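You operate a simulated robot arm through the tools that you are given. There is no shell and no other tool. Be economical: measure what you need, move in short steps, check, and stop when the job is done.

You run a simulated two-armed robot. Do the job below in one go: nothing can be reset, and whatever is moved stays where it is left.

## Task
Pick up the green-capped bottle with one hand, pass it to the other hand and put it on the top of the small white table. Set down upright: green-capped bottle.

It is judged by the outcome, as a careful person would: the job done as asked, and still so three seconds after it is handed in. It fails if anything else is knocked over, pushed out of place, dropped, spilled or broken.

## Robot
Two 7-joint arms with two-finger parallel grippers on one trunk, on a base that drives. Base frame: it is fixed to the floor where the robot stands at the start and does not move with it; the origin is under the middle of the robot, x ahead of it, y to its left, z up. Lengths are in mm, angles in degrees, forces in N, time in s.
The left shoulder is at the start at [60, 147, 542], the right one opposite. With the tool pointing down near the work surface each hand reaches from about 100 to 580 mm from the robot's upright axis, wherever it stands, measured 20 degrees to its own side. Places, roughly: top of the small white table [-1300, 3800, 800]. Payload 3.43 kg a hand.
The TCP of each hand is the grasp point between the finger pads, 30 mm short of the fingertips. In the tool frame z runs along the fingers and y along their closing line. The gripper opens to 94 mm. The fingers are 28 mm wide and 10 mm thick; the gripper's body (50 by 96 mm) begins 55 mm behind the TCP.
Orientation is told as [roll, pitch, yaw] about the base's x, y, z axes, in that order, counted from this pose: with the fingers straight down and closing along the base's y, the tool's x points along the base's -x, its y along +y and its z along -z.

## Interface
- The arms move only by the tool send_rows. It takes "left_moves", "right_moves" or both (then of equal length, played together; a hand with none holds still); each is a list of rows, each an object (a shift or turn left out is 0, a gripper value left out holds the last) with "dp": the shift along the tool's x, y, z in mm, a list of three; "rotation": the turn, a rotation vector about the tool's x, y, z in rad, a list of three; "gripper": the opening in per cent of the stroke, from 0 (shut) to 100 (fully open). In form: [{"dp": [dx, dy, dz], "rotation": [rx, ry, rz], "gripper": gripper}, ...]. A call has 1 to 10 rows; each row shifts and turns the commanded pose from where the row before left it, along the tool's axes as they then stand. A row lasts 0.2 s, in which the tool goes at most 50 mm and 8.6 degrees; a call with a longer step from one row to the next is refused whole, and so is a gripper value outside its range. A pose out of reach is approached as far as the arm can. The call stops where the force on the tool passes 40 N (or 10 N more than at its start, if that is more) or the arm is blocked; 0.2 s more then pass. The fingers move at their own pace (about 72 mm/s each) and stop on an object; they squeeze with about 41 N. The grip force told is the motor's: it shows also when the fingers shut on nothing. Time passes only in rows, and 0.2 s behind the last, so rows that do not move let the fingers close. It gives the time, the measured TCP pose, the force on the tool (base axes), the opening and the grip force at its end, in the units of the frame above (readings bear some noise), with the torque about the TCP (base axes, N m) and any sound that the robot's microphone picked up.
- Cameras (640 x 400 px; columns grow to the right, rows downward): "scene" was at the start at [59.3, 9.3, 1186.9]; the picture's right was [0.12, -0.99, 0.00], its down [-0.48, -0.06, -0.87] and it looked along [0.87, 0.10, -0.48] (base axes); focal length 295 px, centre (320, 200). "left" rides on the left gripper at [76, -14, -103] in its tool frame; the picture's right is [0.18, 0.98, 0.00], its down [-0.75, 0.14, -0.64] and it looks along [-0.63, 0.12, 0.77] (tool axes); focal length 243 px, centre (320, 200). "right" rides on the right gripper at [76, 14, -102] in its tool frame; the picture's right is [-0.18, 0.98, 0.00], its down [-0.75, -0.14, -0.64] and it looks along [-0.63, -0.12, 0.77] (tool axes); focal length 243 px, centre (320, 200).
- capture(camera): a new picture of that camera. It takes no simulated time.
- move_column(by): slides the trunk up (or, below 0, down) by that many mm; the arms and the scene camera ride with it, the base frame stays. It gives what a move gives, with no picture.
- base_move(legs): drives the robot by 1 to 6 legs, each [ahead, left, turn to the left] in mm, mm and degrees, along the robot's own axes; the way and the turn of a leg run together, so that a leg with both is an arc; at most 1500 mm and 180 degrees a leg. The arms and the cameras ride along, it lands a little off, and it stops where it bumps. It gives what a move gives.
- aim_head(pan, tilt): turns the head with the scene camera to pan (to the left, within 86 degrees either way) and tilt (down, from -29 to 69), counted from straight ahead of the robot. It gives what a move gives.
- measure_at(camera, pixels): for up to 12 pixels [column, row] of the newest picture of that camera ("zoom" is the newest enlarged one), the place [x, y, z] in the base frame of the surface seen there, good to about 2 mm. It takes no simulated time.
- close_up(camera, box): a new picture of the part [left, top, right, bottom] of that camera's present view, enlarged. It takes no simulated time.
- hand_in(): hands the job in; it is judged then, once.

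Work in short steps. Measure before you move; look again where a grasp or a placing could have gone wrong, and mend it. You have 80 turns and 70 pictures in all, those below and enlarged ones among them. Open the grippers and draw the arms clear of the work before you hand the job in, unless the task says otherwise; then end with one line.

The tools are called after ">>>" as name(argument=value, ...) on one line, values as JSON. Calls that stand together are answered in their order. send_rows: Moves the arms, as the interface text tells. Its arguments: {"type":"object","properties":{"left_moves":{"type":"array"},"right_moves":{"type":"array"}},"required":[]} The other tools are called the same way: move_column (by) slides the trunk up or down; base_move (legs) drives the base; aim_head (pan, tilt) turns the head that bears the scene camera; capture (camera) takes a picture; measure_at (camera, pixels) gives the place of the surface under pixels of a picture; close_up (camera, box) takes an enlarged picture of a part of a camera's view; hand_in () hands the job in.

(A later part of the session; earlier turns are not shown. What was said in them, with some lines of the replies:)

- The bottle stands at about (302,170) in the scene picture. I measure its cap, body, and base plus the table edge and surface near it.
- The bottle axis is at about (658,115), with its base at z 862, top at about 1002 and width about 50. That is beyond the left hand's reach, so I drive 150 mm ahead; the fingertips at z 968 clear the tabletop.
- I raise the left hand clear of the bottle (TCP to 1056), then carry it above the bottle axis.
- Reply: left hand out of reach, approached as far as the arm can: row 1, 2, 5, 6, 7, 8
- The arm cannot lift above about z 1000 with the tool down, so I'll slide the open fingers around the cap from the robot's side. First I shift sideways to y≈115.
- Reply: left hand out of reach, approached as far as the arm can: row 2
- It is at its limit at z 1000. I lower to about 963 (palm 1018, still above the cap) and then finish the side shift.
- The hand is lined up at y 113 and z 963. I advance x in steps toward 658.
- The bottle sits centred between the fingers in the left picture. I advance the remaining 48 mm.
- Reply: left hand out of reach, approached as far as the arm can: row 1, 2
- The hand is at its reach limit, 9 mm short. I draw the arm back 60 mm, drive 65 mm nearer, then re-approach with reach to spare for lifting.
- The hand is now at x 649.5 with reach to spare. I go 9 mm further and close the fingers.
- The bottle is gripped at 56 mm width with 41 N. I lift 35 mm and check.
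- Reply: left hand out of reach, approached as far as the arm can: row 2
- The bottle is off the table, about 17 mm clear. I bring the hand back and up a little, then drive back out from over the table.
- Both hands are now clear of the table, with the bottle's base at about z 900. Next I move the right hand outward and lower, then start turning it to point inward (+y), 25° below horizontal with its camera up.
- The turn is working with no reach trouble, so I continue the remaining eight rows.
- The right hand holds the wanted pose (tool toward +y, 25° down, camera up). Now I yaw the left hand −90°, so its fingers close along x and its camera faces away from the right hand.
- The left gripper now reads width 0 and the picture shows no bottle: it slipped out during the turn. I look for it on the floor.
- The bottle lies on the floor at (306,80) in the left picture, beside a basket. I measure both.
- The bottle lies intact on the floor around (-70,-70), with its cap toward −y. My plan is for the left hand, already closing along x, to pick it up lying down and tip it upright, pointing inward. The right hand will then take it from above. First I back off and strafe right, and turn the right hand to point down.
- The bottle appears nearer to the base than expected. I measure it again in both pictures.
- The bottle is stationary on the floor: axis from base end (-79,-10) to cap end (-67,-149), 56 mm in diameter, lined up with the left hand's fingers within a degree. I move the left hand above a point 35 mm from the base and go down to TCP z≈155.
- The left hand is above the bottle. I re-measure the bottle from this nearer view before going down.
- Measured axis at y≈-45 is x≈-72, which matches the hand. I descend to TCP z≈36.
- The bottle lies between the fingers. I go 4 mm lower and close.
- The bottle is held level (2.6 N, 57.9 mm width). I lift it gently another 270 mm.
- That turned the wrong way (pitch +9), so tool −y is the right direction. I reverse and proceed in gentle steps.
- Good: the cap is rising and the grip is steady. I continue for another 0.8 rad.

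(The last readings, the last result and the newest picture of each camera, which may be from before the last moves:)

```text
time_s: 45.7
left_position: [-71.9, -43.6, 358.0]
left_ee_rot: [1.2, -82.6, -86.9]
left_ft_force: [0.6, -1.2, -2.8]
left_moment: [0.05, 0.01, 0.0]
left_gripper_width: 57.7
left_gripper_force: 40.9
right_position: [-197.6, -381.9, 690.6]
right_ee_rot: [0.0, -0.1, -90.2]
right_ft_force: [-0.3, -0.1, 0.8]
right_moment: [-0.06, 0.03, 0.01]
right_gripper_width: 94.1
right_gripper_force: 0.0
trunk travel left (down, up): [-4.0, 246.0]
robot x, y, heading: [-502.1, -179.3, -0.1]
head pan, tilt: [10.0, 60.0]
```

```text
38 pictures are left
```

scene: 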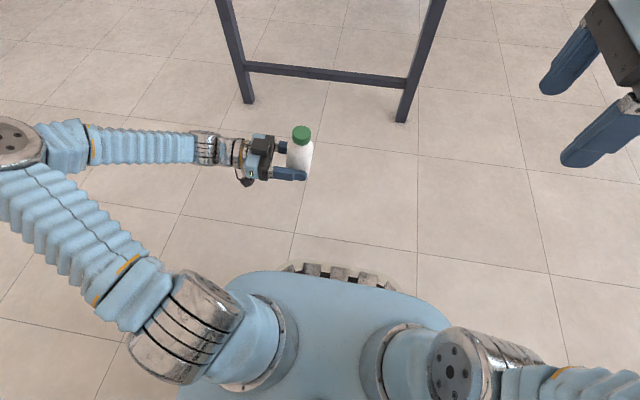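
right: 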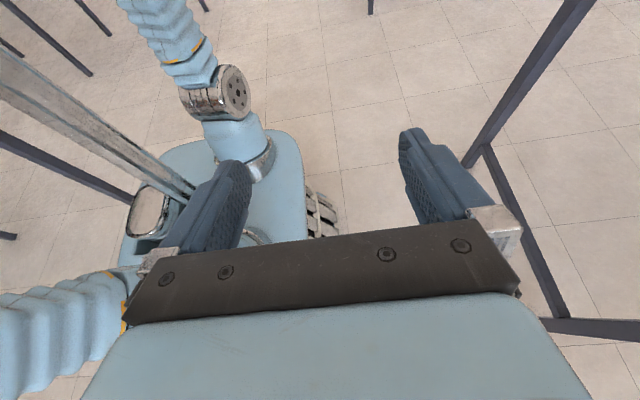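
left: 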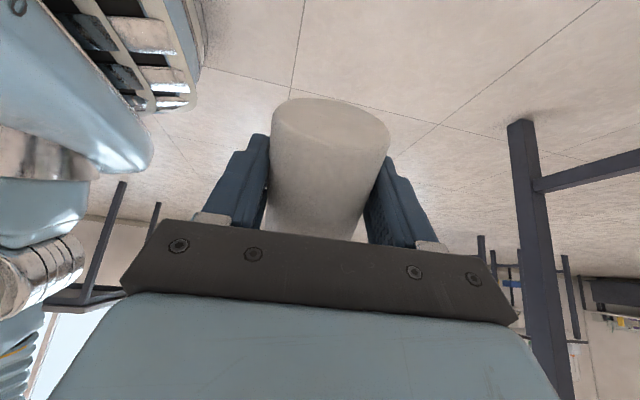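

Almost upright (pitch −82.6). I finish the last 7° and bring the bottle 75 mm toward the centre and 50 mm back for the handover, then raise the trunk.

>>> send_rows(left_moves=[{"rotation": [0, -0.04, 0]}, {"rotation": [0, -0.06, 0]}, {"rotation": [0, -0.03, 0]}, {"dp": [0, -8, 10]}, {"dp": [0, -14, 20]}, {"dp": [0, -14, 20]}, {"dp": [0, -10, 15]}, {"dp": [0, -5, 10]}, {}])

>>> move_column(by=240)

>>> aim_head(pan=0, tilt=50)

>>> capture(camera="scene")

```text
time_s: 47.7
left_position: [-118.1, -122.8, 357.7]
left_ee_rot: [82.3, -89.8, -168.0]
left_ft_force: [-0.5, 0.5, -1.8]
left_moment: [0.05, -0.01, 0.01]
left_gripper_width: 57.5
left_gripper_force: 41.3
right_position: [-199.2, -381.9, 690.2]
right_ee_rot: [0.0, -0.2, -90.2]
right_ft_force: [-0.1, 0.1, -0.2]
right_moment: [0.0, 0.01, -0.01]
right_gripper_width: 93.9
right_gripper_force: 0.1
trunk travel left (down, up): [-4.0, 246.0]
robot x, y, heading: [-503.3, -179.7, -0.2]
head pan, tilt: [10.0, 60.0]
```

```text
time_s: 50.2
left_position: [-118.3, -122.6, 598.4]
left_ee_rot: [79.6, -89.9, -165.4]
left_ft_force: [0.8, 0.7, -2.4]
left_moment: [0.04, 0.01, -0.03]
left_gripper_width: 57.4
left_gripper_force: 41.5
right_position: [-197.8, -380.9, 930.2]
right_ee_rot: [0.0, -0.2, -90.3]
right_ft_force: [0.3, 0.0, -0.3]
right_moment: [-0.01, 0.0, -0.01]
right_gripper_width: 94.2
right_gripper_force: 0.1
trunk travel left (down, up): [-244.0, 6.0]
robot x, y, heading: [-503.5, -178.9, -0.2]
head pan, tilt: [10.0, 60.0]
```

```text
time_s: 50.9
left_position: [-117.9, -122.4, 598.8]
left_ee_rot: [80.8, -89.8, -166.5]
left_ft_force: [-0.2, -0.3, -3.0]
left_moment: [0.01, 0.01, 0.01]
left_gripper_width: 57.6
left_gripper_force: 41.0
right_position: [-198.2, -381.4, 931.0]
right_ee_rot: [0.0, -0.2, -90.2]
right_ft_force: [-0.2, -0.2, -0.1]
right_moment: [-0.01, -0.01, -0.01]
right_gripper_width: 93.8
right_gripper_force: 0.1
trunk travel left (down, up): [-244.0, 6.0]
robot x, y, heading: [-504.2, -178.8, -0.2]
head pan, tilt: [0.0, 50.0]
```

```text
37 pictures are left
```

scene: 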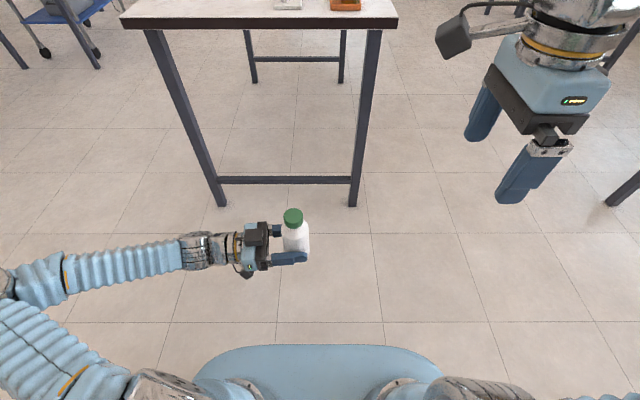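

The bottle is upright at about (295,230) in the scene. I measure it for position and tilt.

>>> close_up(camera="scene", box=[240, 195, 330, 285])

>>> measure_at(camera="scene", pixels=[[293, 211], [287, 216], [300, 216], [293, 222], [293, 236], [294, 246], [307, 246], [285, 236], [308, 236]])

```text
4.44 times, centred on (285, 240) of scene
```

zoom: 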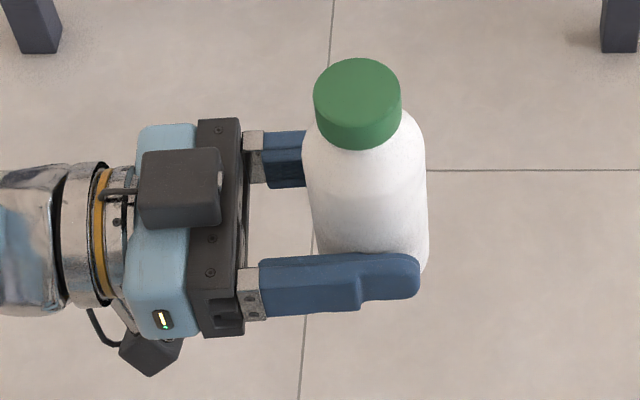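

```text
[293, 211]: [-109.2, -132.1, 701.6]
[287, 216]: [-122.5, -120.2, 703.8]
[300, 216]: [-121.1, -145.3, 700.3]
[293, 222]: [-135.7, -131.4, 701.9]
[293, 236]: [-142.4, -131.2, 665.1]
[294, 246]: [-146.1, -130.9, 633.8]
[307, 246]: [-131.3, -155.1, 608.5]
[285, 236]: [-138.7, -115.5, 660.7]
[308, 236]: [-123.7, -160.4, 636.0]
```

The bottle is upright, with its axis at (-119,-132), its base at z≈562 and its top at 702. The right hand will grip 75 mm above the base (z≈637) from −y, tilted 10° down. I first bring it to that height, staying well outside.

>>> send_rows(right_moves=[{"dp": [0, 11.3, 42], "gripper": 100}, {"dp": [0, 11.3, 42]}, {"dp": [0, 11.3, 42]}, {"dp": [0, 11.3, 42]}, {"dp": [0, 11.3, 42]}, {"dp": [0, 11.3, 42]}, {"dp": [0, 11.3, 42]}, {}])

>>> send_rows(right_moves=[{"rotation": [0, 0.1396, 0]}, {"rotation": [0, 0.1396, 0]}, {"rotation": [0, 0.1396, 0]}, {"rotation": [0, 0.1396, 0]}, {"rotation": [0, 0.1396, 0]}, {"rotation": [0, 0.1396, 0]}, {"rotation": [0, 0.1396, 0]}, {"rotation": [0, 0.1396, 0]}, {"rotation": [0, 0.1396, 0]}, {"rotation": [0, 0.1396, 0]}])

>>> measure_at(camera="zoom", pixels=[[180, 170], [215, 190], [150, 170], [225, 140]])

>>> capture(camera="scene")

```text
time_s: 52.7
left_position: [-118.2, -122.9, 597.4]
left_ee_rot: [80.7, -89.9, -166.3]
left_ft_force: [-0.2, 0.3, -3.6]
left_moment: [0.0, -0.01, 0.02]
left_gripper_width: 57.5
left_gripper_force: 41.1
right_position: [-120.4, -383.4, 635.8]
right_ee_rot: [0.0, -0.3, -90.1]
right_ft_force: [-0.3, 0.0, 0.2]
right_moment: [0.0, -0.02, 0.0]
right_gripper_width: 94.1
right_gripper_force: 0.0
trunk travel left (down, up): [-244.0, 6.0]
robot x, y, heading: [-506.8, -181.0, -0.1]
head pan, tilt: [0.0, 50.0]
```

```text
time_s: 54.9
left_position: [-118.2, -122.3, 598.4]
left_ee_rot: [84.8, -89.8, -170.4]
left_ft_force: [-0.7, 0.5, -2.8]
left_moment: [-0.02, -0.05, 0.07]
left_gripper_width: 57.6
left_gripper_force: 40.7
right_position: [-118.9, -383.7, 638.1]
right_ee_rot: [0.9, 79.9, -89.4]
right_ft_force: [0.8, 0.3, 0.1]
right_moment: [0.0, 0.0, -0.01]
right_gripper_width: 93.9
right_gripper_force: 0.0
trunk travel left (down, up): [-244.0, 6.0]
robot x, y, heading: [-503.0, -179.3, -0.3]
head pan, tilt: [0.0, 50.0]
```

```text
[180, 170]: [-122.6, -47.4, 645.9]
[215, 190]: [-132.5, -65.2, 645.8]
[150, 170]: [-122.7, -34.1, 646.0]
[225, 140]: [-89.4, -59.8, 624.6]
```

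```text
35 pictures are left
```

scene: 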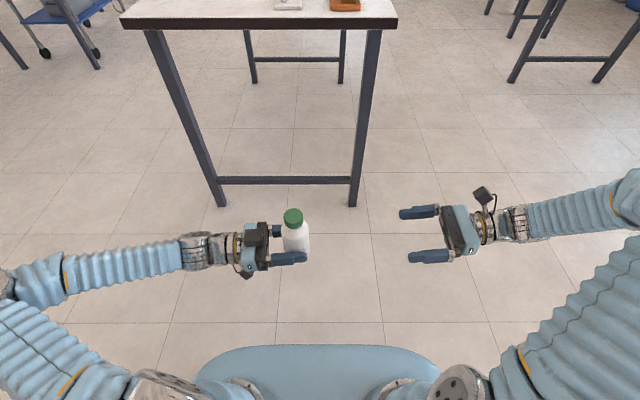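

The right hand is aligned (x −119, z 638). I approach along +y to just short of the bottle and check.

>>> send_rows(right_moves=[{"dp": [7.1, 0, 40.3]}, {"dp": [7.1, 0, 40.3]}, {"dp": [7.1, 0, 40.3]}, {"dp": [6.4, 0, 36.3]}, {}])

>>> close_up(camera="scene", box=[230, 180, 390, 290])

>>> capture(camera="right")

```text
time_s: 56.1
left_position: [-118.9, -122.5, 597.9]
left_ee_rot: [81.2, -89.9, -166.7]
left_ft_force: [0.3, -0.3, -2.2]
left_moment: [0.04, 0.0, 0.02]
left_gripper_width: 57.4
left_gripper_force: 41.1
right_position: [-119.3, -223.6, 635.0]
right_ee_rot: [0.2, 79.8, -90.0]
right_ft_force: [0.0, -0.1, -0.5]
right_moment: [0.0, -0.02, -0.03]
right_gripper_width: 94.0
right_gripper_force: 0.0
trunk travel left (down, up): [-244.0, 6.0]
robot x, y, heading: [-503.2, -179.4, -0.5]
head pan, tilt: [0.0, 50.0]
```

```text
3.64 times, centred on (310, 235) of scene
```

zoom: 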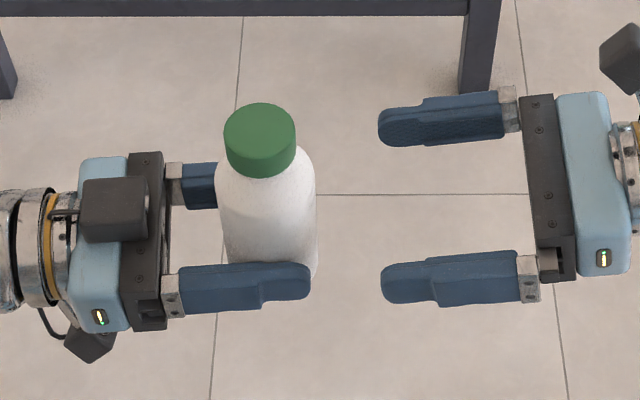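

```text
33 pictures are left
```

right: 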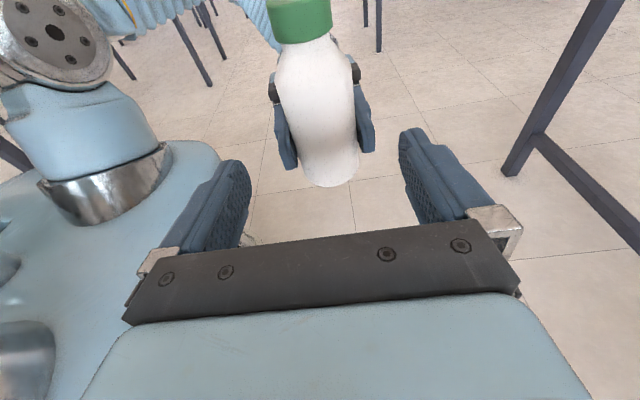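

The bottle is centred between the right fingers. I go in the remaining 87 mm.

>>> send_rows(right_moves=[{"dp": [6, 0, 28.6]}, {"dp": [6, 0, 28.6]}, {"dp": [6, 0, 28.6]}, {}])

>>> close_up(camera="scene", box=[230, 180, 390, 290])

>>> capture(camera="right")

```text
time_s: 57.1
left_position: [-118.6, -122.5, 599.4]
left_ee_rot: [81.2, -89.9, -167.0]
left_ft_force: [0.3, 0.5, -2.6]
left_moment: [0.0, -0.01, 0.0]
left_gripper_width: 57.2
left_gripper_force: 40.4
right_position: [-118.3, -136.2, 638.0]
right_ee_rot: [0.1, 79.8, -90.0]
right_ft_force: [0.6, 0.1, 0.2]
right_moment: [0.02, -0.01, 0.01]
right_gripper_width: 93.8
right_gripper_force: 0.0
trunk travel left (down, up): [-244.0, 6.0]
robot x, y, heading: [-505.4, -183.2, -0.1]
head pan, tilt: [0.0, 50.0]
```

```text
3.64 times, centred on (310, 235) of scene
```

zoom: 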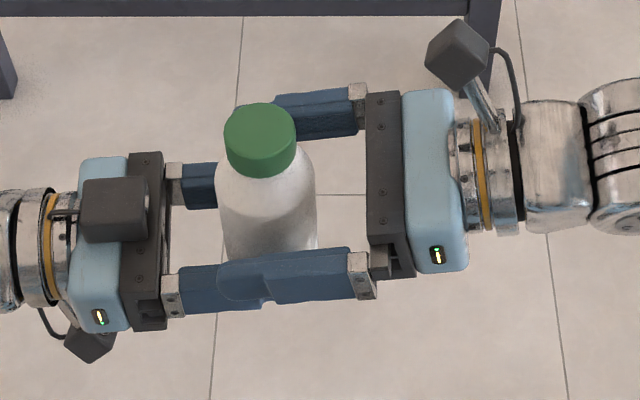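

```text
31 pictures are left
```

right: 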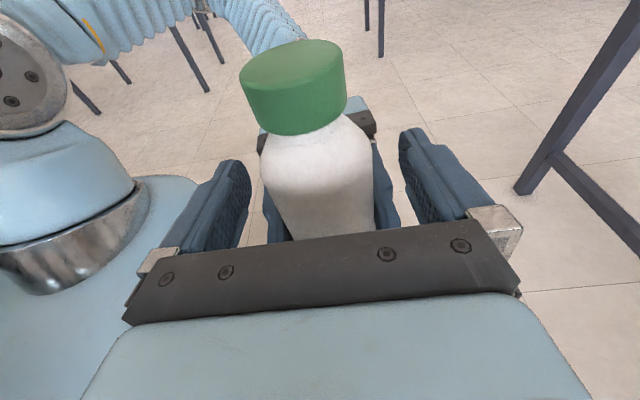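

The right fingers straddle the body above the left ones. I close the right gripper.

>>> send_rows(right_moves=[{"gripper": 0}, {}, {}, {}, {}])

>>> close_up(camera="scene", box=[230, 180, 390, 290])

```text
time_s: 58.3
left_position: [-117.5, -122.1, 597.8]
left_ee_rot: [84.3, -89.9, -170.0]
left_ft_force: [-2.5, -2.3, -2.5]
left_moment: [0.04, 0.0, 0.09]
left_gripper_width: 57.3
left_gripper_force: 41.0
right_position: [-117.8, -136.2, 638.4]
right_ee_rot: [0.2, 79.8, -89.9]
right_ft_force: [2.7, 1.1, -0.9]
right_moment: [0.05, -0.1, -0.1]
right_gripper_width: 58.3
right_gripper_force: 41.4
trunk travel left (down, up): [-244.0, 6.0]
robot x, y, heading: [-503.9, -182.6, -0.2]
head pan, tilt: [0.0, 50.0]
```

```text
3.64 times, centred on (310, 235) of scene
```

zoom: 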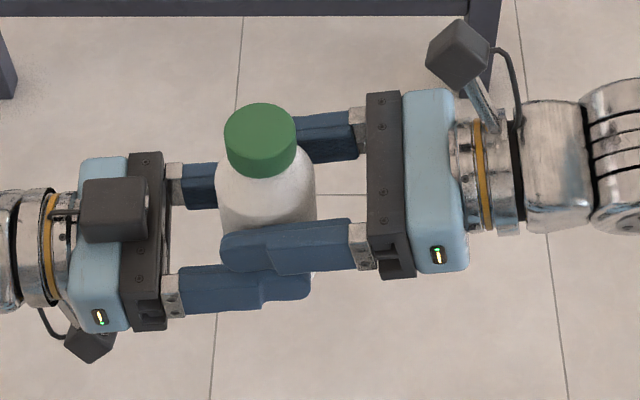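

Both hands hold the bottle (right: 58.3 mm, 41 N). I open the left gripper, then draw the left hand straight back.

>>> send_rows(left_moves=[{"gripper": 100}, {}, {}, {"dp": [0, 0, -20]}, {"dp": [0, 0, -35]}, {"dp": [0, 0, -35]}, {"dp": [0, 0, -30]}, {}])

>>> capture(camera="scene")

>>> capture(camera="right")

```text
time_s: 60.1
left_position: [-127.6, -2.8, 598.2]
left_ee_rot: [82.5, -89.9, -168.4]
left_ft_force: [-0.3, -0.6, 0.1]
left_moment: [0.0, -0.01, -0.02]
left_gripper_width: 93.9
left_gripper_force: 0.1
right_position: [-118.9, -137.0, 638.5]
right_ee_rot: [0.2, 79.8, -89.9]
right_ft_force: [0.1, -0.1, 0.2]
right_moment: [-0.05, -0.02, 0.01]
right_gripper_width: 58.6
right_gripper_force: 41.4
trunk travel left (down, up): [-244.0, 6.0]
robot x, y, heading: [-499.9, -176.9, -0.4]
head pan, tilt: [0.0, 50.0]
```

```text
29 pictures are left
```

scene: 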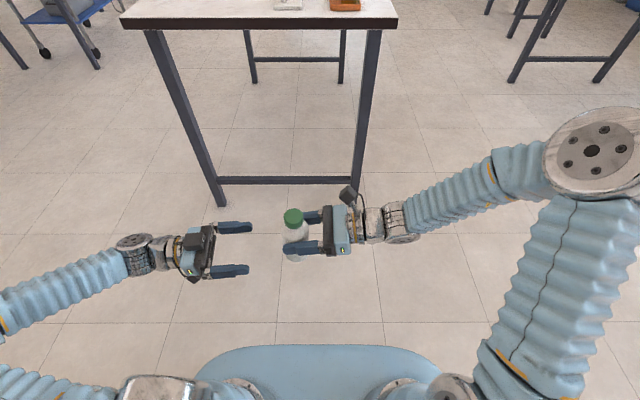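

```text
28 pictures are left
```

right: 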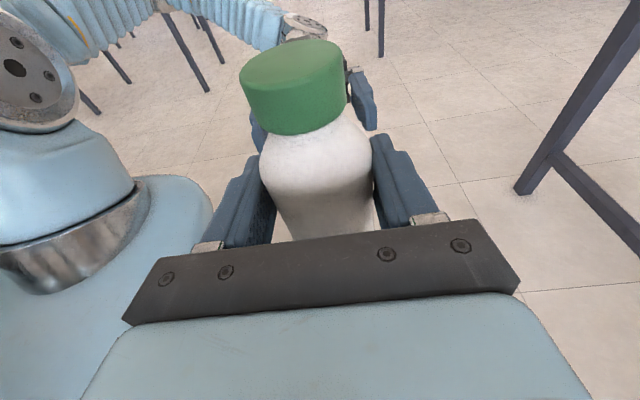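

The handover worked: the right hand holds the bottle alone. I now turn the left hand back to pointing down and raise the right hand gently to about z 910.

>>> send_rows(left_moves=[{"rotation": [0, 0.145, 0]}, {"rotation": [0, 0.145, 0]}, {"rotation": [0, 0.145, 0]}, {"rotation": [0, 0.145, 0]}, {"rotation": [0, 0.145, 0]}, {"rotation": [0, 0.145, 0]}, {"rotation": [0, 0.145, 0]}, {"rotation": [0, 0.145, 0]}, {"rotation": [0, 0.145, 0]}, {"rotation": [0, 0.145, 0]}], right_moves=[{"dp": [12, 0, -2.1]}, {"dp": [22, 0, -3.9]}, {"dp": [32, 0, -5.6]}, {"dp": [36, 0, -6.3]}, {"dp": [36, 0, -6.3]}, {"dp": [36, 0, -6.3]}, {"dp": [36, 0, -6.3]}, {"dp": [30, 0, -5.2]}, {"dp": [20, 0, -3.5]}, {"dp": [10, 0, -1.8]}])

>>> send_rows(left_moves=[{"rotation": [0, 0.12, 0], "dp": [20, -10, 0]}, {"dp": [0, -15, -40]}, {"dp": [0, -15, -40]}, {"dp": [0, -15, -40]}, {"dp": [10, -15, -40]}, {"dp": [10, -15, -40]}, {"dp": [10, 0, -40]}, {"dp": [10, 0, -40]}, {"dp": [0, 0, -40]}, {"dp": [0, 0, -40]}])

>>> capture(camera="right")

>>> capture(camera="scene")

```text
time_s: 62.3
left_position: [-125.8, -3.7, 599.1]
left_ee_rot: [0.3, -6.8, -85.6]
left_ft_force: [0.7, -0.4, 0.4]
left_moment: [-0.02, -0.01, -0.01]
left_gripper_width: 93.9
left_gripper_force: 0.0
right_position: [-118.9, -135.1, 912.6]
right_ee_rot: [0.3, 79.7, -90.0]
right_ft_force: [0.3, -0.3, -3.1]
right_moment: [-0.05, 0.01, -0.01]
right_gripper_width: 58.3
right_gripper_force: 41.1
trunk travel left (down, up): [-244.0, 6.0]
robot x, y, heading: [-501.9, -180.2, -0.2]
head pan, tilt: [0.0, 50.0]
```

```text
time_s: 64.5
left_position: [-216.8, 52.0, 955.3]
left_ee_rot: [0.1, 0.0, -85.6]
left_ft_force: [0.8, -0.2, 0.3]
left_moment: [-0.02, -0.01, 0.02]
left_gripper_width: 93.9
left_gripper_force: 0.0
right_position: [-119.5, -135.4, 912.4]
right_ee_rot: [0.3, 79.8, -89.8]
right_ft_force: [0.2, -0.3, -2.6]
right_moment: [-0.02, 0.0, 0.01]
right_gripper_width: 58.3
right_gripper_force: 41.0
trunk travel left (down, up): [-244.0, 6.0]
robot x, y, heading: [-504.4, -178.3, -0.2]
head pan, tilt: [0.0, 50.0]
```

```text
27 pictures are left
```

right: 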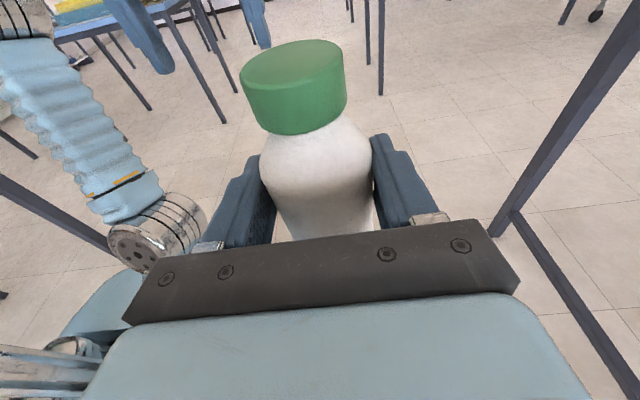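

```text
26 pictures are left
```

scene: 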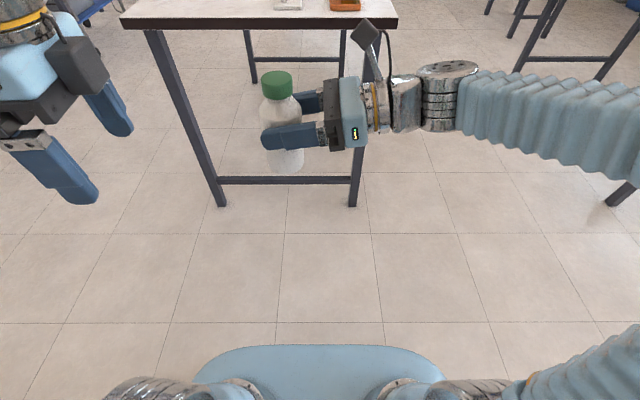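

The bottle is firmly in the right hand (2.6 N). Now I look left toward the small white table.

>>> aim_head(pan=86, tilt=18)

>>> capture(camera="scene")

```text
time_s: 66.1
left_position: [-217.3, 51.2, 954.4]
left_ee_rot: [0.2, 0.0, -85.7]
left_ft_force: [0.1, 0.1, 0.0]
left_moment: [0.02, -0.03, -0.01]
left_gripper_width: 94.0
left_gripper_force: 0.1
right_position: [-120.1, -134.6, 911.6]
right_ee_rot: [0.3, 79.8, -89.9]
right_ft_force: [0.1, 0.8, -2.4]
right_moment: [0.0, -0.03, 0.03]
right_gripper_width: 58.7
right_gripper_force: 41.0
trunk travel left (down, up): [-244.0, 6.0]
robot x, y, heading: [-504.9, -178.2, -0.2]
head pan, tilt: [85.9, 18.0]
```

```text
25 pictures are left
```

scene: 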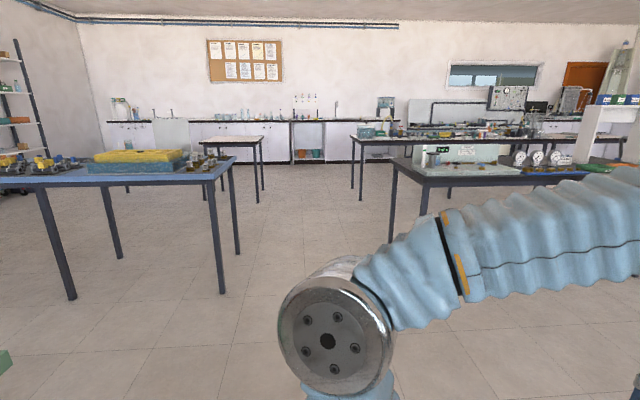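

The small white table is at (232,141), beyond a gap between a blue table (left) and a dark one (right). I measure its top and the obstacles.

>>> measure_at(camera="scene", pixels=[[203, 143], [228, 137], [262, 139], [252, 145], [225, 144], [235, 141], [236, 160], [222, 291], [393, 166], [391, 240], [238, 250], [362, 195]])

>>> close_up(camera="scene", box=[180, 110, 300, 210])

```text
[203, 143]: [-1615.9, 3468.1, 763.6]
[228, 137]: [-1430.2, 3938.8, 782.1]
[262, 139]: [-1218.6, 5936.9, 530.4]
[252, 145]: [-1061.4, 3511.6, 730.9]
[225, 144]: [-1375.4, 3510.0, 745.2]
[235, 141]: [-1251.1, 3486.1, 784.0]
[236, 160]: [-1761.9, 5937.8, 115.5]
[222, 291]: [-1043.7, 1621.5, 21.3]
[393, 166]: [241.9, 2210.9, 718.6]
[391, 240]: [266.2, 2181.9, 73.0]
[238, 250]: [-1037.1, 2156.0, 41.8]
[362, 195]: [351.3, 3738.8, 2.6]
```

```text
4.00 times, centred on (240, 160) of scene
```

zoom: 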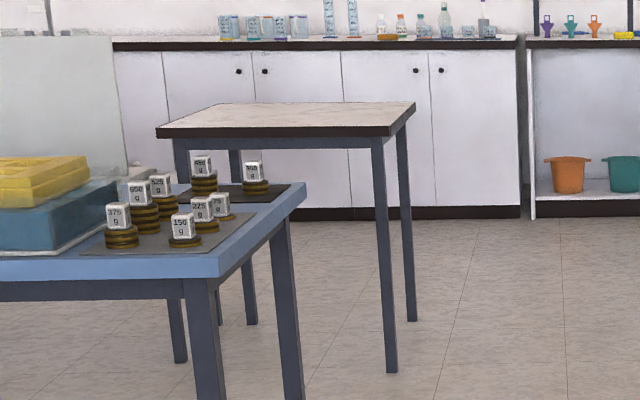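

The white top spans about x −1610…−1050, with its near edge at y≈3490, z≈790 and nothing on it. The corridor between the tables is x −1030…240. I turn left 90° and shift toward corridor centre (x≈−400).

>>> base_move(legs=[[0, 0, 90], [300, -100, 0]])

>>> aim_head(pan=0, tilt=20)

>>> capture(camera="scene")

```text
time_s: 72.0
left_position: [-632.5, 405.1, 955.2]
left_ee_rot: [0.1, 0.0, 4.3]
left_ft_force: [-0.2, 0.0, -0.3]
left_moment: [0.04, 0.01, 0.01]
left_gripper_width: 93.8
left_gripper_force: 0.1
right_position: [-444.4, 502.6, 911.9]
right_ee_rot: [0.4, 79.8, 0.0]
right_ft_force: [0.6, 0.0, -3.2]
right_moment: [-0.01, -0.03, 0.02]
right_gripper_width: 58.4
right_gripper_force: 40.7
trunk travel left (down, up): [-244.0, 6.0]
robot x, y, heading: [-400.6, 120.6, 89.7]
head pan, tilt: [85.9, 18.0]
```

```text
time_s: 73.6
left_position: [-632.4, 407.0, 955.2]
left_ee_rot: [0.2, 0.0, 4.3]
left_ft_force: [0.1, 0.4, -0.6]
left_moment: [0.02, 0.0, -0.01]
left_gripper_width: 93.9
left_gripper_force: 0.1
right_position: [-444.9, 503.1, 911.7]
right_ee_rot: [0.3, 79.8, -0.1]
right_ft_force: [0.4, 1.0, -2.7]
right_moment: [-0.01, -0.01, 0.03]
right_gripper_width: 58.4
right_gripper_force: 41.9
trunk travel left (down, up): [-244.0, 6.0]
robot x, y, heading: [-399.2, 118.8, 89.6]
head pan, tilt: [0.0, 20.0]
```

```text
23 pictures are left
```

scene: 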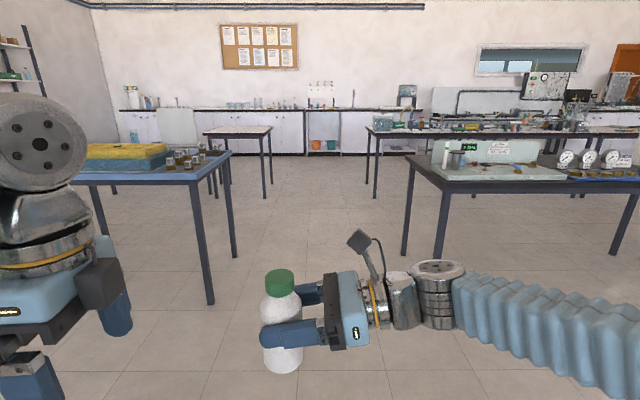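

The right forearm extends far to the right. I measure its extent and the corridor edges before driving.

>>> measure_at(camera="scene", pixels=[[500, 310], [560, 330], [635, 350], [409, 160], [437, 187], [437, 250], [403, 250], [210, 300], [233, 255], [232, 152], [200, 176], [30, 130]])

>>> aim_head(pan=-60, tilt=35)

>>> capture(camera="scene")

```text
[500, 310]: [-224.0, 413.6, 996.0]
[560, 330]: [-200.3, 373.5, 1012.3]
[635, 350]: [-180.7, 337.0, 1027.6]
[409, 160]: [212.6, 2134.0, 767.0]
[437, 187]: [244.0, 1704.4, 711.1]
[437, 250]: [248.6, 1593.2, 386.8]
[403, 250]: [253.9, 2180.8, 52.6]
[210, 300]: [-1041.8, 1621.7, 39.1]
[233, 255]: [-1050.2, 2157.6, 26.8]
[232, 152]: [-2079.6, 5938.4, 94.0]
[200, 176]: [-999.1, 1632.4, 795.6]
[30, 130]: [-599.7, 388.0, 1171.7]
```

```text
time_s: 74.9
left_position: [-632.2, 405.3, 955.4]
left_ee_rot: [0.2, 0.0, 4.2]
left_ft_force: [-0.1, 0.0, 0.0]
left_moment: [0.02, -0.01, -0.01]
left_gripper_width: 93.8
left_gripper_force: 0.1
right_position: [-444.9, 503.2, 912.4]
right_ee_rot: [0.2, 79.8, -0.1]
right_ft_force: [0.4, -0.2, -2.0]
right_moment: [0.05, 0.0, 0.02]
right_gripper_width: 58.4
right_gripper_force: 41.0
trunk travel left (down, up): [-244.0, 6.0]
robot x, y, heading: [-401.3, 122.3, 90.0]
head pan, tilt: [-60.0, 35.0]
```

```text
22 pictures are left
```

scene: 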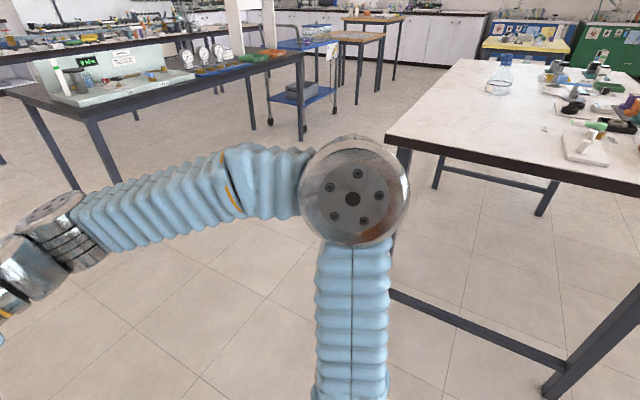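

I measure the right elbow.

>>> measure_at(camera="scene", pixels=[[352, 198], [400, 190], [310, 200], [390, 138], [300, 60], [82, 120]])

```text
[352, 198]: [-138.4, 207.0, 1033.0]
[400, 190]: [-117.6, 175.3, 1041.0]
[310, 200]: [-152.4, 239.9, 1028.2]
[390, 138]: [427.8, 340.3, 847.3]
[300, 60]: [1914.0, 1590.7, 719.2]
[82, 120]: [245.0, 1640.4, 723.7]
```

Widest right extent is x≈−110, so the corridor is clear on both sides. I drive ahead to y≈2700.

>>> base_move(legs=[[1500, 0, 0], [1080, 0, 0]])

>>> aim_head(pan=35, tilt=35)

>>> capture(camera="scene")

```text
time_s: 87.5
left_position: [-612.0, 2988.6, 954.8]
left_ee_rot: [0.1, 0.0, 4.4]
left_ft_force: [0.2, -0.5, 0.6]
left_moment: [0.03, -0.02, 0.01]
left_gripper_width: 94.0
left_gripper_force: 0.0
right_position: [-424.8, 3086.6, 912.5]
right_ee_rot: [0.2, 79.7, 0.2]
right_ft_force: [0.8, -0.8, -3.2]
right_moment: [0.02, -0.04, 0.0]
right_gripper_width: 58.4
right_gripper_force: 41.5
trunk travel left (down, up): [-244.0, 6.0]
robot x, y, heading: [-381.9, 2699.7, 90.0]
head pan, tilt: [-60.0, 35.0]
```

```text
time_s: 89.2
left_position: [-612.4, 2987.1, 955.4]
left_ee_rot: [0.3, 0.0, 4.3]
left_ft_force: [-0.1, -0.2, -0.6]
left_moment: [0.02, 0.01, 0.0]
left_gripper_width: 94.1
left_gripper_force: 0.1
right_position: [-425.8, 3086.5, 912.7]
right_ee_rot: [0.3, 79.9, 0.1]
right_ft_force: [-0.4, -0.9, -2.6]
right_moment: [-0.01, -0.02, 0.0]
right_gripper_width: 58.6
right_gripper_force: 41.6
trunk travel left (down, up): [-244.0, 6.0]
robot x, y, heading: [-380.7, 2703.0, 89.6]
head pan, tilt: [35.0, 35.0]
```

```text
21 pictures are left
```

scene: 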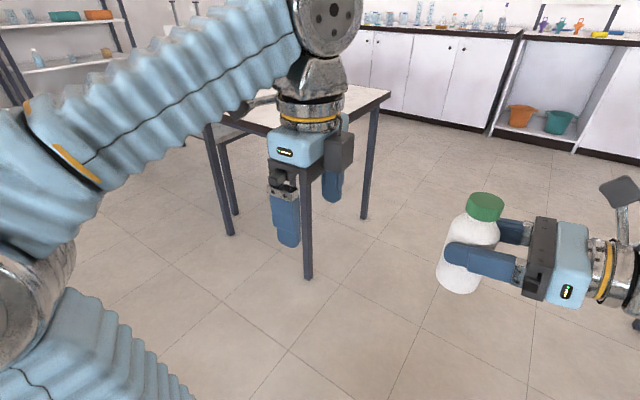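

The way to the white table is clear. I strafe left toward x≈−1100 and measure the table from there.

>>> base_move(legs=[[0, 735, 0]])

>>> aim_head(pan=8, tilt=32)

>>> capture(camera="scene")

```text
time_s: 93.2
left_position: [-1347.0, 2991.2, 957.0]
left_ee_rot: [0.2, 0.0, 4.3]
left_ft_force: [0.6, 0.2, -0.1]
left_moment: [0.01, -0.01, -0.01]
left_gripper_width: 94.0
left_gripper_force: 0.1
right_position: [-1161.3, 3088.8, 911.4]
right_ee_rot: [0.3, 79.7, 0.2]
right_ft_force: [-0.5, -0.3, -2.3]
right_moment: [0.04, 0.0, 0.0]
right_gripper_width: 58.6
right_gripper_force: 41.2
trunk travel left (down, up): [-244.0, 6.0]
robot x, y, heading: [-1116.4, 2709.7, 89.7]
head pan, tilt: [35.0, 35.0]
```

```text
time_s: 94.1
left_position: [-1348.7, 2991.4, 954.0]
left_ee_rot: [0.2, 0.0, 4.3]
left_ft_force: [0.9, -0.1, 0.2]
left_moment: [0.02, 0.0, 0.01]
left_gripper_width: 94.0
left_gripper_force: 0.1
right_position: [-1161.2, 3088.6, 913.2]
right_ee_rot: [0.3, 79.7, 0.1]
right_ft_force: [-0.1, 0.3, -2.2]
right_moment: [0.01, -0.02, -0.03]
right_gripper_width: 58.6
right_gripper_force: 41.1
trunk travel left (down, up): [-244.0, 6.0]
robot x, y, heading: [-1116.7, 2704.4, 89.9]
head pan, tilt: [8.0, 32.0]
```

```text
20 pictures are left
```

scene: 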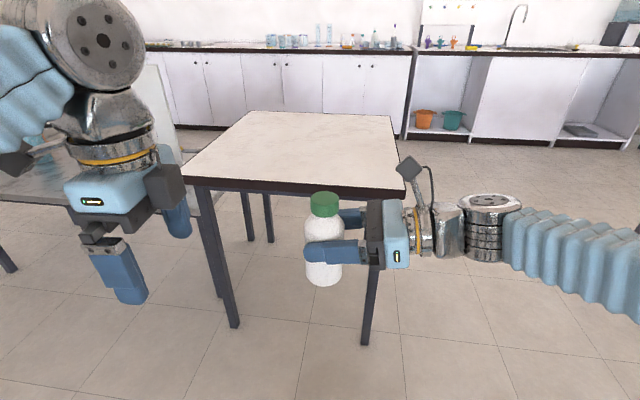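

I measure the table corners and surface, and the bottle.

>>> measure_at(camera="scene", pixels=[[187, 174], [398, 184], [386, 118], [252, 114], [325, 178], [325, 160], [370, 165], [324, 197], [324, 225], [323, 275], [240, 160], [176, 160]])

>>> close_up(camera="scene", box=[270, 170, 450, 300])

```text
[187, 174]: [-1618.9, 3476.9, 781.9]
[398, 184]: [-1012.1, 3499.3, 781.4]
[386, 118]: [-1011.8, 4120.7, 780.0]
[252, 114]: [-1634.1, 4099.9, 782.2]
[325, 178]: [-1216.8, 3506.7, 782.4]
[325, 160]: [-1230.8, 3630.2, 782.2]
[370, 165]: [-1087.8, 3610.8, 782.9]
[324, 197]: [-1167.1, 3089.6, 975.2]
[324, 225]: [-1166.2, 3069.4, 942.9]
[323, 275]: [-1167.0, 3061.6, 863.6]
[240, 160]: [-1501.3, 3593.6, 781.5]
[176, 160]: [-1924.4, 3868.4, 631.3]
```

```text
3.08 times, centred on (360, 235) of scene
```

zoom: 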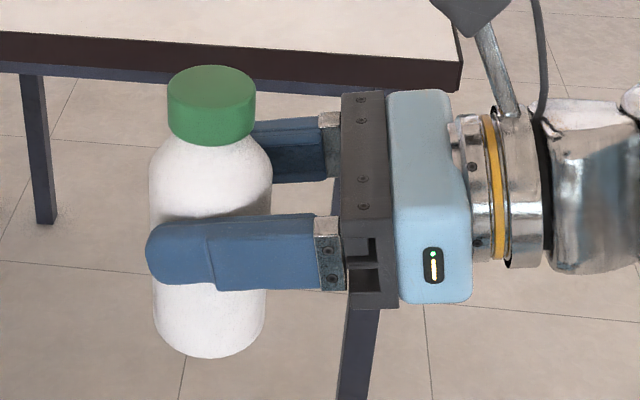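

The table top is at z≈782, near edge y≈3490, x −1620…−1010; the bottle is upright with its base at about 835, so 53 mm clearance. I drive ahead 480 mm, which stops the base short of the table.

>>> base_move(legs=[[480, 0, 0]])

>>> aim_head(pan=0, tilt=45)

>>> capture(camera="scene")

```text
time_s: 97.0
left_position: [-1346.6, 3474.8, 955.7]
left_ee_rot: [0.2, 0.0, 4.5]
left_ft_force: [0.1, 0.2, -0.5]
left_moment: [-0.01, 0.0, 0.0]
left_gripper_width: 93.9
left_gripper_force: 0.0
right_position: [-1158.0, 3573.5, 912.9]
right_ee_rot: [0.3, 79.8, 0.2]
right_ft_force: [-0.9, -0.6, -2.6]
right_moment: [0.01, -0.02, 0.0]
right_gripper_width: 58.5
right_gripper_force: 41.2
trunk travel left (down, up): [-244.0, 6.0]
robot x, y, heading: [-1113.1, 3188.5, 89.8]
head pan, tilt: [8.0, 32.0]
```

```text
time_s: 97.8
left_position: [-1346.8, 3474.6, 955.6]
left_ee_rot: [0.2, 0.1, 4.3]
left_ft_force: [0.6, 0.1, 0.4]
left_moment: [-0.01, -0.01, 0.01]
left_gripper_width: 94.0
left_gripper_force: 0.0
right_position: [-1159.2, 3573.3, 913.3]
right_ee_rot: [0.3, 79.9, 0.2]
right_ft_force: [-0.3, -0.4, -3.1]
right_moment: [0.03, -0.03, 0.01]
right_gripper_width: 58.9
right_gripper_force: 41.2
trunk travel left (down, up): [-244.0, 6.0]
robot x, y, heading: [-1115.8, 3191.2, 89.8]
head pan, tilt: [0.0, 45.0]
```

```text
18 pictures are left
```

scene: 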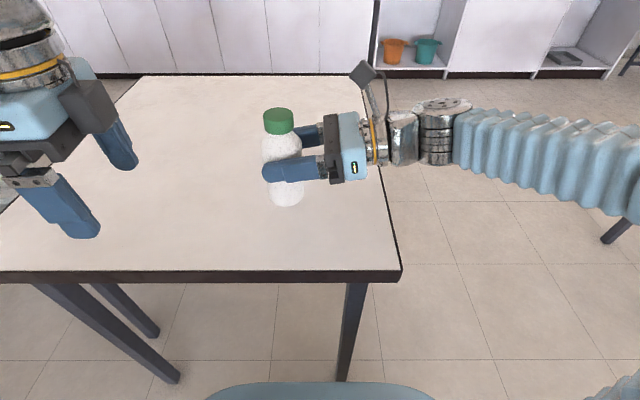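

The bottle is over the table. I move it 50 mm further in and lower it 40 mm, leaving about 12 mm to go.

>>> send_rows(right_moves=[{"dp": [0, 10, 0]}, {"dp": [0, 18, 0]}, {"dp": [0, 15, 0]}, {"dp": [0, 7, 0]}, {"dp": [-8, 0, 1.4]}, {"dp": [-12, 0, 2.1]}, {"dp": [-12, 0, 2.1]}, {"dp": [-7.4, 0, 1.3]}, {}])

>>> close_up(camera="scene", box=[220, 90, 380, 220])

>>> capture(camera="left")

```text
time_s: 99.8
left_position: [-1346.1, 3476.1, 956.2]
left_ee_rot: [0.2, 0.0, 4.4]
left_ft_force: [0.5, -0.6, 0.3]
left_moment: [-0.01, 0.02, 0.0]
left_gripper_width: 93.9
left_gripper_force: 0.0
right_position: [-1159.5, 3622.7, 871.8]
right_ee_rot: [0.1, 79.7, 0.0]
right_ft_force: [-0.3, -0.1, -2.6]
right_moment: [-0.01, -0.04, 0.03]
right_gripper_width: 58.5
right_gripper_force: 41.3
trunk travel left (down, up): [-244.0, 6.0]
robot x, y, heading: [-1114.3, 3187.4, 89.9]
head pan, tilt: [0.0, 45.0]
```

```text
3.08 times, centred on (300, 155) of scene
```

zoom: 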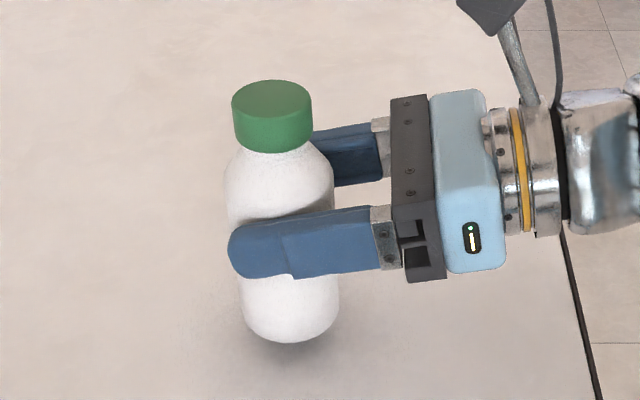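

```text
16 pictures are left
```

left: 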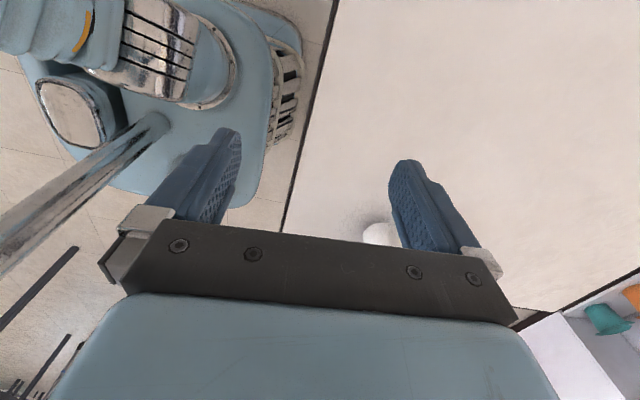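

I measure the cap top, body base and table to gauge the remaining gap and the uprightness.

>>> measure_at(camera="zoom", pixels=[[272, 92], [240, 100], [304, 100], [272, 110], [240, 315], [338, 305], [290, 338], [200, 300], [272, 145], [290, 290]])

```text
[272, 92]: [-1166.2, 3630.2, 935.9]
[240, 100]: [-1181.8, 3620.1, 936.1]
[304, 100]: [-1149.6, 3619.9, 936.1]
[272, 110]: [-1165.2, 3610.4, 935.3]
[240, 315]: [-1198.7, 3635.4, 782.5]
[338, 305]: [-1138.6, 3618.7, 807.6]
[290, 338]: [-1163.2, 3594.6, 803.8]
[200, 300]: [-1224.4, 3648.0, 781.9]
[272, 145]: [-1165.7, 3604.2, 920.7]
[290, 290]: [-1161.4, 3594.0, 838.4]
```

The gap is about 13 mm and the bottle upright. I lower 10 mm in small steps, then watch the force.

>>> send_rows(right_moves=[{"dp": [-4, 0, 0.7]}, {"dp": [-4, 0, 0.7]}, {"dp": [-2, 0, 0.3]}, {}])

>>> send_rows(right_moves=[{"dp": [-1, 0, 0.2]}, {"dp": [-1, 0, 0.2]}, {}])

```text
time_s: 100.8
left_position: [-1345.6, 3475.7, 955.5]
left_ee_rot: [0.2, 0.0, 4.4]
left_ft_force: [0.2, 0.5, -0.3]
left_moment: [-0.04, -0.01, 0.0]
left_gripper_width: 94.0
left_gripper_force: 0.0
right_position: [-1157.7, 3624.1, 862.7]
right_ee_rot: [0.2, 79.8, 0.0]
right_ft_force: [-1.2, 0.3, -2.6]
right_moment: [0.01, -0.04, -0.01]
right_gripper_width: 58.5
right_gripper_force: 40.5
trunk travel left (down, up): [-244.0, 6.0]
robot x, y, heading: [-1115.2, 3189.9, 89.5]
head pan, tilt: [0.0, 45.0]
```

```text
time_s: 101.6
left_position: [-1345.7, 3475.1, 954.1]
left_ee_rot: [0.2, -0.1, 4.4]
left_ft_force: [-0.4, -0.3, 0.1]
left_moment: [0.02, -0.03, -0.01]
left_gripper_width: 93.9
left_gripper_force: 0.1
right_position: [-1159.3, 3624.3, 859.6]
right_ee_rot: [0.2, 79.8, 0.1]
right_ft_force: [0.1, -0.2, -2.7]
right_moment: [0.0, 0.0, -0.01]
right_gripper_width: 58.4
right_gripper_force: 41.3
trunk travel left (down, up): [-244.0, 6.0]
robot x, y, heading: [-1114.5, 3188.1, 89.7]
head pan, tilt: [0.0, 45.0]
```

No contact yet (−2.7 N), so I continue by single millimetres.

>>> send_rows(right_moves=[{"dp": [-1, 0, 0.2]}, {}])

>>> send_rows(right_moves=[{"dp": [-1, 0, 0.2]}, {}])

```text
time_s: 102.2
left_position: [-1345.3, 3475.8, 954.4]
left_ee_rot: [0.2, 0.0, 4.4]
left_ft_force: [-0.1, 0.4, -0.5]
left_moment: [0.01, -0.03, -0.03]
left_gripper_width: 94.1
left_gripper_force: 0.1
right_position: [-1158.4, 3623.8, 859.8]
right_ee_rot: [0.3, 79.7, 0.0]
right_ft_force: [-0.1, 0.5, -3.3]
right_moment: [-0.03, -0.01, -0.03]
right_gripper_width: 58.4
right_gripper_force: 41.2
trunk travel left (down, up): [-244.0, 6.0]
robot x, y, heading: [-1117.6, 3189.0, 90.0]
head pan, tilt: [0.0, 45.0]
```

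```text
time_s: 102.8
left_position: [-1346.7, 3475.1, 954.7]
left_ee_rot: [0.2, 0.1, 4.4]
left_ft_force: [-0.3, 0.3, 0.4]
left_moment: [0.01, 0.03, -0.02]
left_gripper_width: 93.8
left_gripper_force: 0.0
right_position: [-1159.4, 3623.6, 858.3]
right_ee_rot: [0.3, 79.8, 0.0]
right_ft_force: [0.4, 0.2, -1.5]
right_moment: [0.0, -0.03, 0.03]
right_gripper_width: 58.4
right_gripper_force: 41.1
trunk travel left (down, up): [-244.0, 6.0]
robot x, y, heading: [-1119.0, 3192.9, 89.9]
head pan, tilt: [0.0, 45.0]
```

The downward force has eased to −1.5 N, which may be first contact. I lower one more millimetre and look.

>>> send_rows(right_moves=[{"dp": [-1, 0, 0.2]}, {}])

>>> close_up(camera="scene", box=[240, 110, 360, 210])

```text
time_s: 103.4
left_position: [-1347.5, 3475.0, 955.5]
left_ee_rot: [0.2, -0.1, 4.4]
left_ft_force: [0.7, -0.6, 0.0]
left_moment: [0.0, 0.02, 0.04]
left_gripper_width: 94.2
left_gripper_force: 0.1
right_position: [-1157.8, 3622.6, 857.2]
right_ee_rot: [0.3, 79.8, 0.1]
right_ft_force: [1.0, 0.1, -2.3]
right_moment: [0.03, -0.02, 0.02]
right_gripper_width: 58.4
right_gripper_force: 40.9
trunk travel left (down, up): [-244.0, 6.0]
robot x, y, heading: [-1119.4, 3186.7, 89.8]
head pan, tilt: [0.0, 45.0]
```

```text
4.00 times, centred on (300, 160) of scene
```

zoom: 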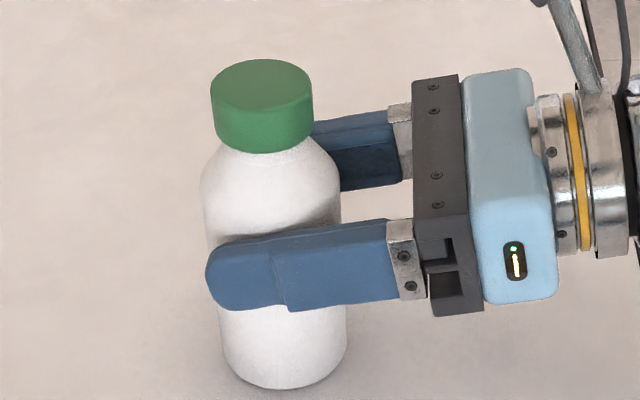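

Force is still within noise of free hanging. I lower two more single millimetres, reading the force each time.

>>> send_rows(right_moves=[{"dp": [-1, 0, 0.2]}, {}])

>>> measure_at(camera="zoom", pixels=[[262, 75], [262, 90], [240, 80], [200, 380], [285, 384], [260, 397]])

```text
time_s: 104.0
left_position: [-1345.3, 3475.1, 956.1]
left_ee_rot: [0.1, 0.0, 4.4]
left_ft_force: [-0.5, 0.0, 0.7]
left_moment: [-0.02, -0.01, -0.03]
left_gripper_width: 93.9
left_gripper_force: 0.1
right_position: [-1158.3, 3623.2, 857.2]
right_ee_rot: [0.9, 79.8, 0.6]
right_ft_force: [0.5, 0.4, 5.3]
right_moment: [0.25, -0.12, 0.0]
right_gripper_width: 58.5
right_gripper_force: 40.6
trunk travel left (down, up): [-244.0, 6.0]
robot x, y, heading: [-1118.7, 3190.3, 89.6]
head pan, tilt: [0.0, 45.0]
```

```text
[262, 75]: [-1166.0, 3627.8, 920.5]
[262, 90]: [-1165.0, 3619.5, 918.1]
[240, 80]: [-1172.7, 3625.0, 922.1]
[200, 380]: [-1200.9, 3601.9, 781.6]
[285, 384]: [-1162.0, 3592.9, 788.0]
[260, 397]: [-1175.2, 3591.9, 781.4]
```

Now the force is +5.3 N: the bottle stands on the table. I open the right gripper and hold still.

>>> send_rows(right_moves=[{"gripper": 30}, {"gripper": 60}, {"gripper": 100}, {}, {}])

>>> close_up(camera="scene", box=[240, 110, 360, 210])

>>> capture(camera="right")

```text
time_s: 105.2
left_position: [-1347.2, 3474.6, 953.8]
left_ee_rot: [0.2, -0.1, 4.4]
left_ft_force: [-0.6, 0.1, -0.7]
left_moment: [0.0, 0.03, 0.01]
left_gripper_width: 94.0
left_gripper_force: 0.1
right_position: [-1158.8, 3623.3, 856.2]
right_ee_rot: [0.3, 79.7, 0.1]
right_ft_force: [0.9, -0.3, -0.4]
right_moment: [0.05, -0.05, -0.07]
right_gripper_width: 94.0
right_gripper_force: 0.1
trunk travel left (down, up): [-244.0, 6.0]
robot x, y, heading: [-1111.0, 3185.3, 90.1]
head pan, tilt: [0.0, 45.0]
```

```text
4.00 times, centred on (300, 160) of scene
```

zoom: 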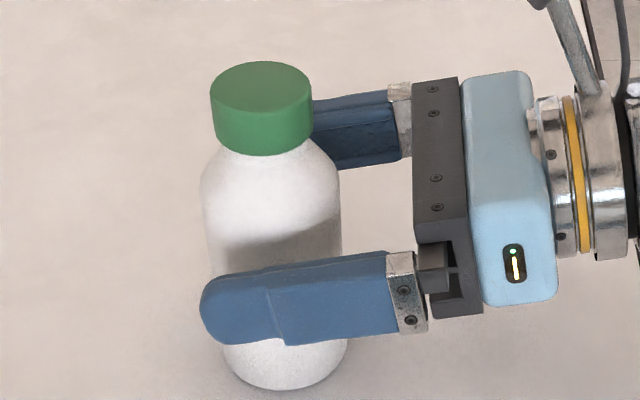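

```text
13 pictures are left
```

right: 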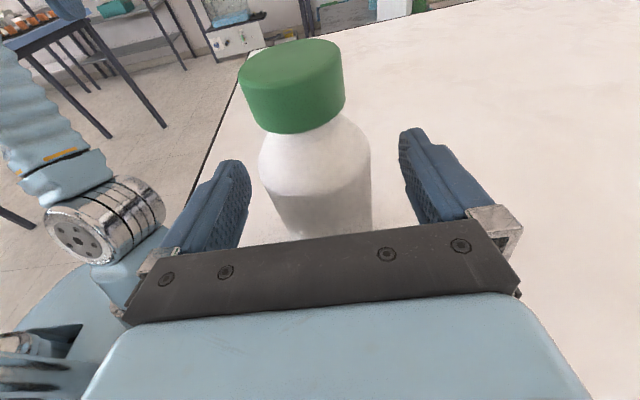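

The bottle stands freely. I withdraw the right hand straight back, sideways, by 160 mm.

>>> send_rows(right_moves=[{"dp": [-1.5, 0, -10]}, {"dp": [-4, 0, -25]}, {"dp": [-5, 0, -30]}, {"dp": [-5, 0, -35]}, {"dp": [-5, 0, -35]}, {"dp": [-4, 0, -30]}, {}])

>>> capture(camera="scene")

```text
time_s: 106.8
left_position: [-1346.1, 3475.5, 955.0]
left_ee_rot: [0.1, -0.1, 4.4]
left_ft_force: [-0.6, 0.0, 0.6]
left_moment: [-0.01, -0.02, -0.01]
left_gripper_width: 94.1
left_gripper_force: 0.1
right_position: [-992.0, 3622.5, 861.2]
right_ee_rot: [0.5, 79.7, 0.2]
right_ft_force: [-0.1, 0.7, 0.6]
right_moment: [-0.02, -0.02, 0.0]
right_gripper_width: 94.1
right_gripper_force: 0.0
trunk travel left (down, up): [-244.0, 6.0]
robot x, y, heading: [-1113.4, 3191.1, 89.9]
head pan, tilt: [0.0, 45.0]
```

```text
12 pictures are left
```

scene: 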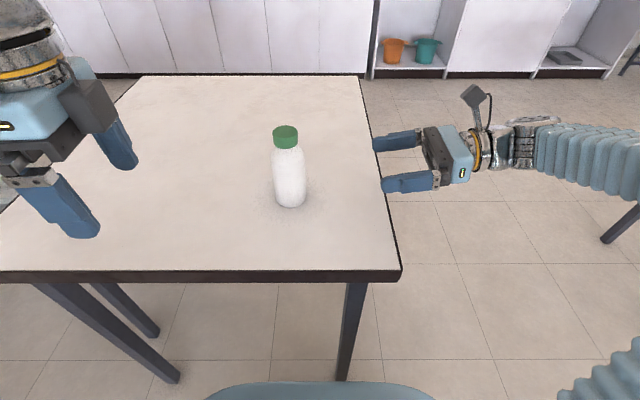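

The bottle stands upright on the white table. I back the robot away so both arms are clear, then take a last look.

>>> base_move(legs=[[-400, 0, 0]])

>>> aim_head(pan=0, tilt=32)

>>> capture(camera="scene")

```text
time_s: 109.3
left_position: [-1346.5, 3074.9, 954.7]
left_ee_rot: [0.1, 0.0, 4.5]
left_ft_force: [-0.4, 0.1, 0.4]
left_moment: [0.0, 0.04, 0.0]
left_gripper_width: 94.3
left_gripper_force: 0.1
right_position: [-993.7, 3222.4, 861.7]
right_ee_rot: [0.4, 79.8, 0.2]
right_ft_force: [-0.3, -0.6, -0.4]
right_moment: [0.02, -0.01, 0.02]
right_gripper_width: 93.9
right_gripper_force: 0.0
trunk travel left (down, up): [-244.0, 6.0]
robot x, y, heading: [-1113.1, 2785.8, 89.8]
head pan, tilt: [0.0, 45.0]
```

```text
time_s: 110.0
left_position: [-1348.7, 3074.2, 955.4]
left_ee_rot: [0.2, 0.0, 4.5]
left_ft_force: [-0.2, -0.2, -0.2]
left_moment: [-0.05, 0.03, -0.01]
left_gripper_width: 94.0
left_gripper_force: 0.1
right_position: [-993.7, 3223.0, 861.0]
right_ee_rot: [0.4, 79.8, 0.2]
right_ft_force: [0.1, -0.6, 0.7]
right_moment: [-0.01, 0.02, 0.02]
right_gripper_width: 94.2
right_gripper_force: 0.0
trunk travel left (down, up): [-244.0, 6.0]
robot x, y, heading: [-1112.3, 2788.6, 89.8]
head pan, tilt: [0.0, 32.0]
```

```text
11 pictures are left
```

scene: 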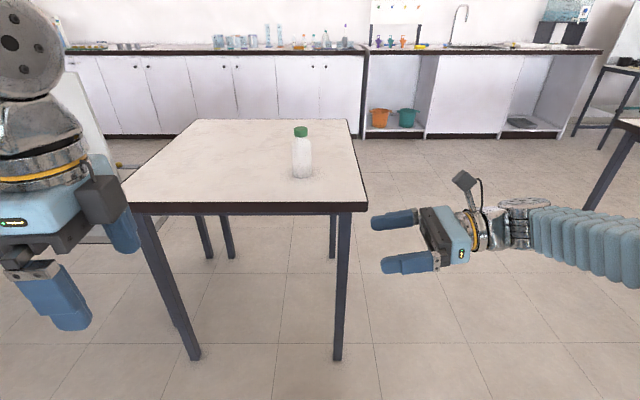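

The bottle stands upright on the white table at (302,155), with both hands open and clear. I hand the job in.

>>> hand_in()

```text
The job is handed in.
```

The green-capped bottle is standing upright on the small white table after passing from the left hand to the right; on the way it slipped from the left hand and fell to the floor once, and I picked it up again, with no damage visible.
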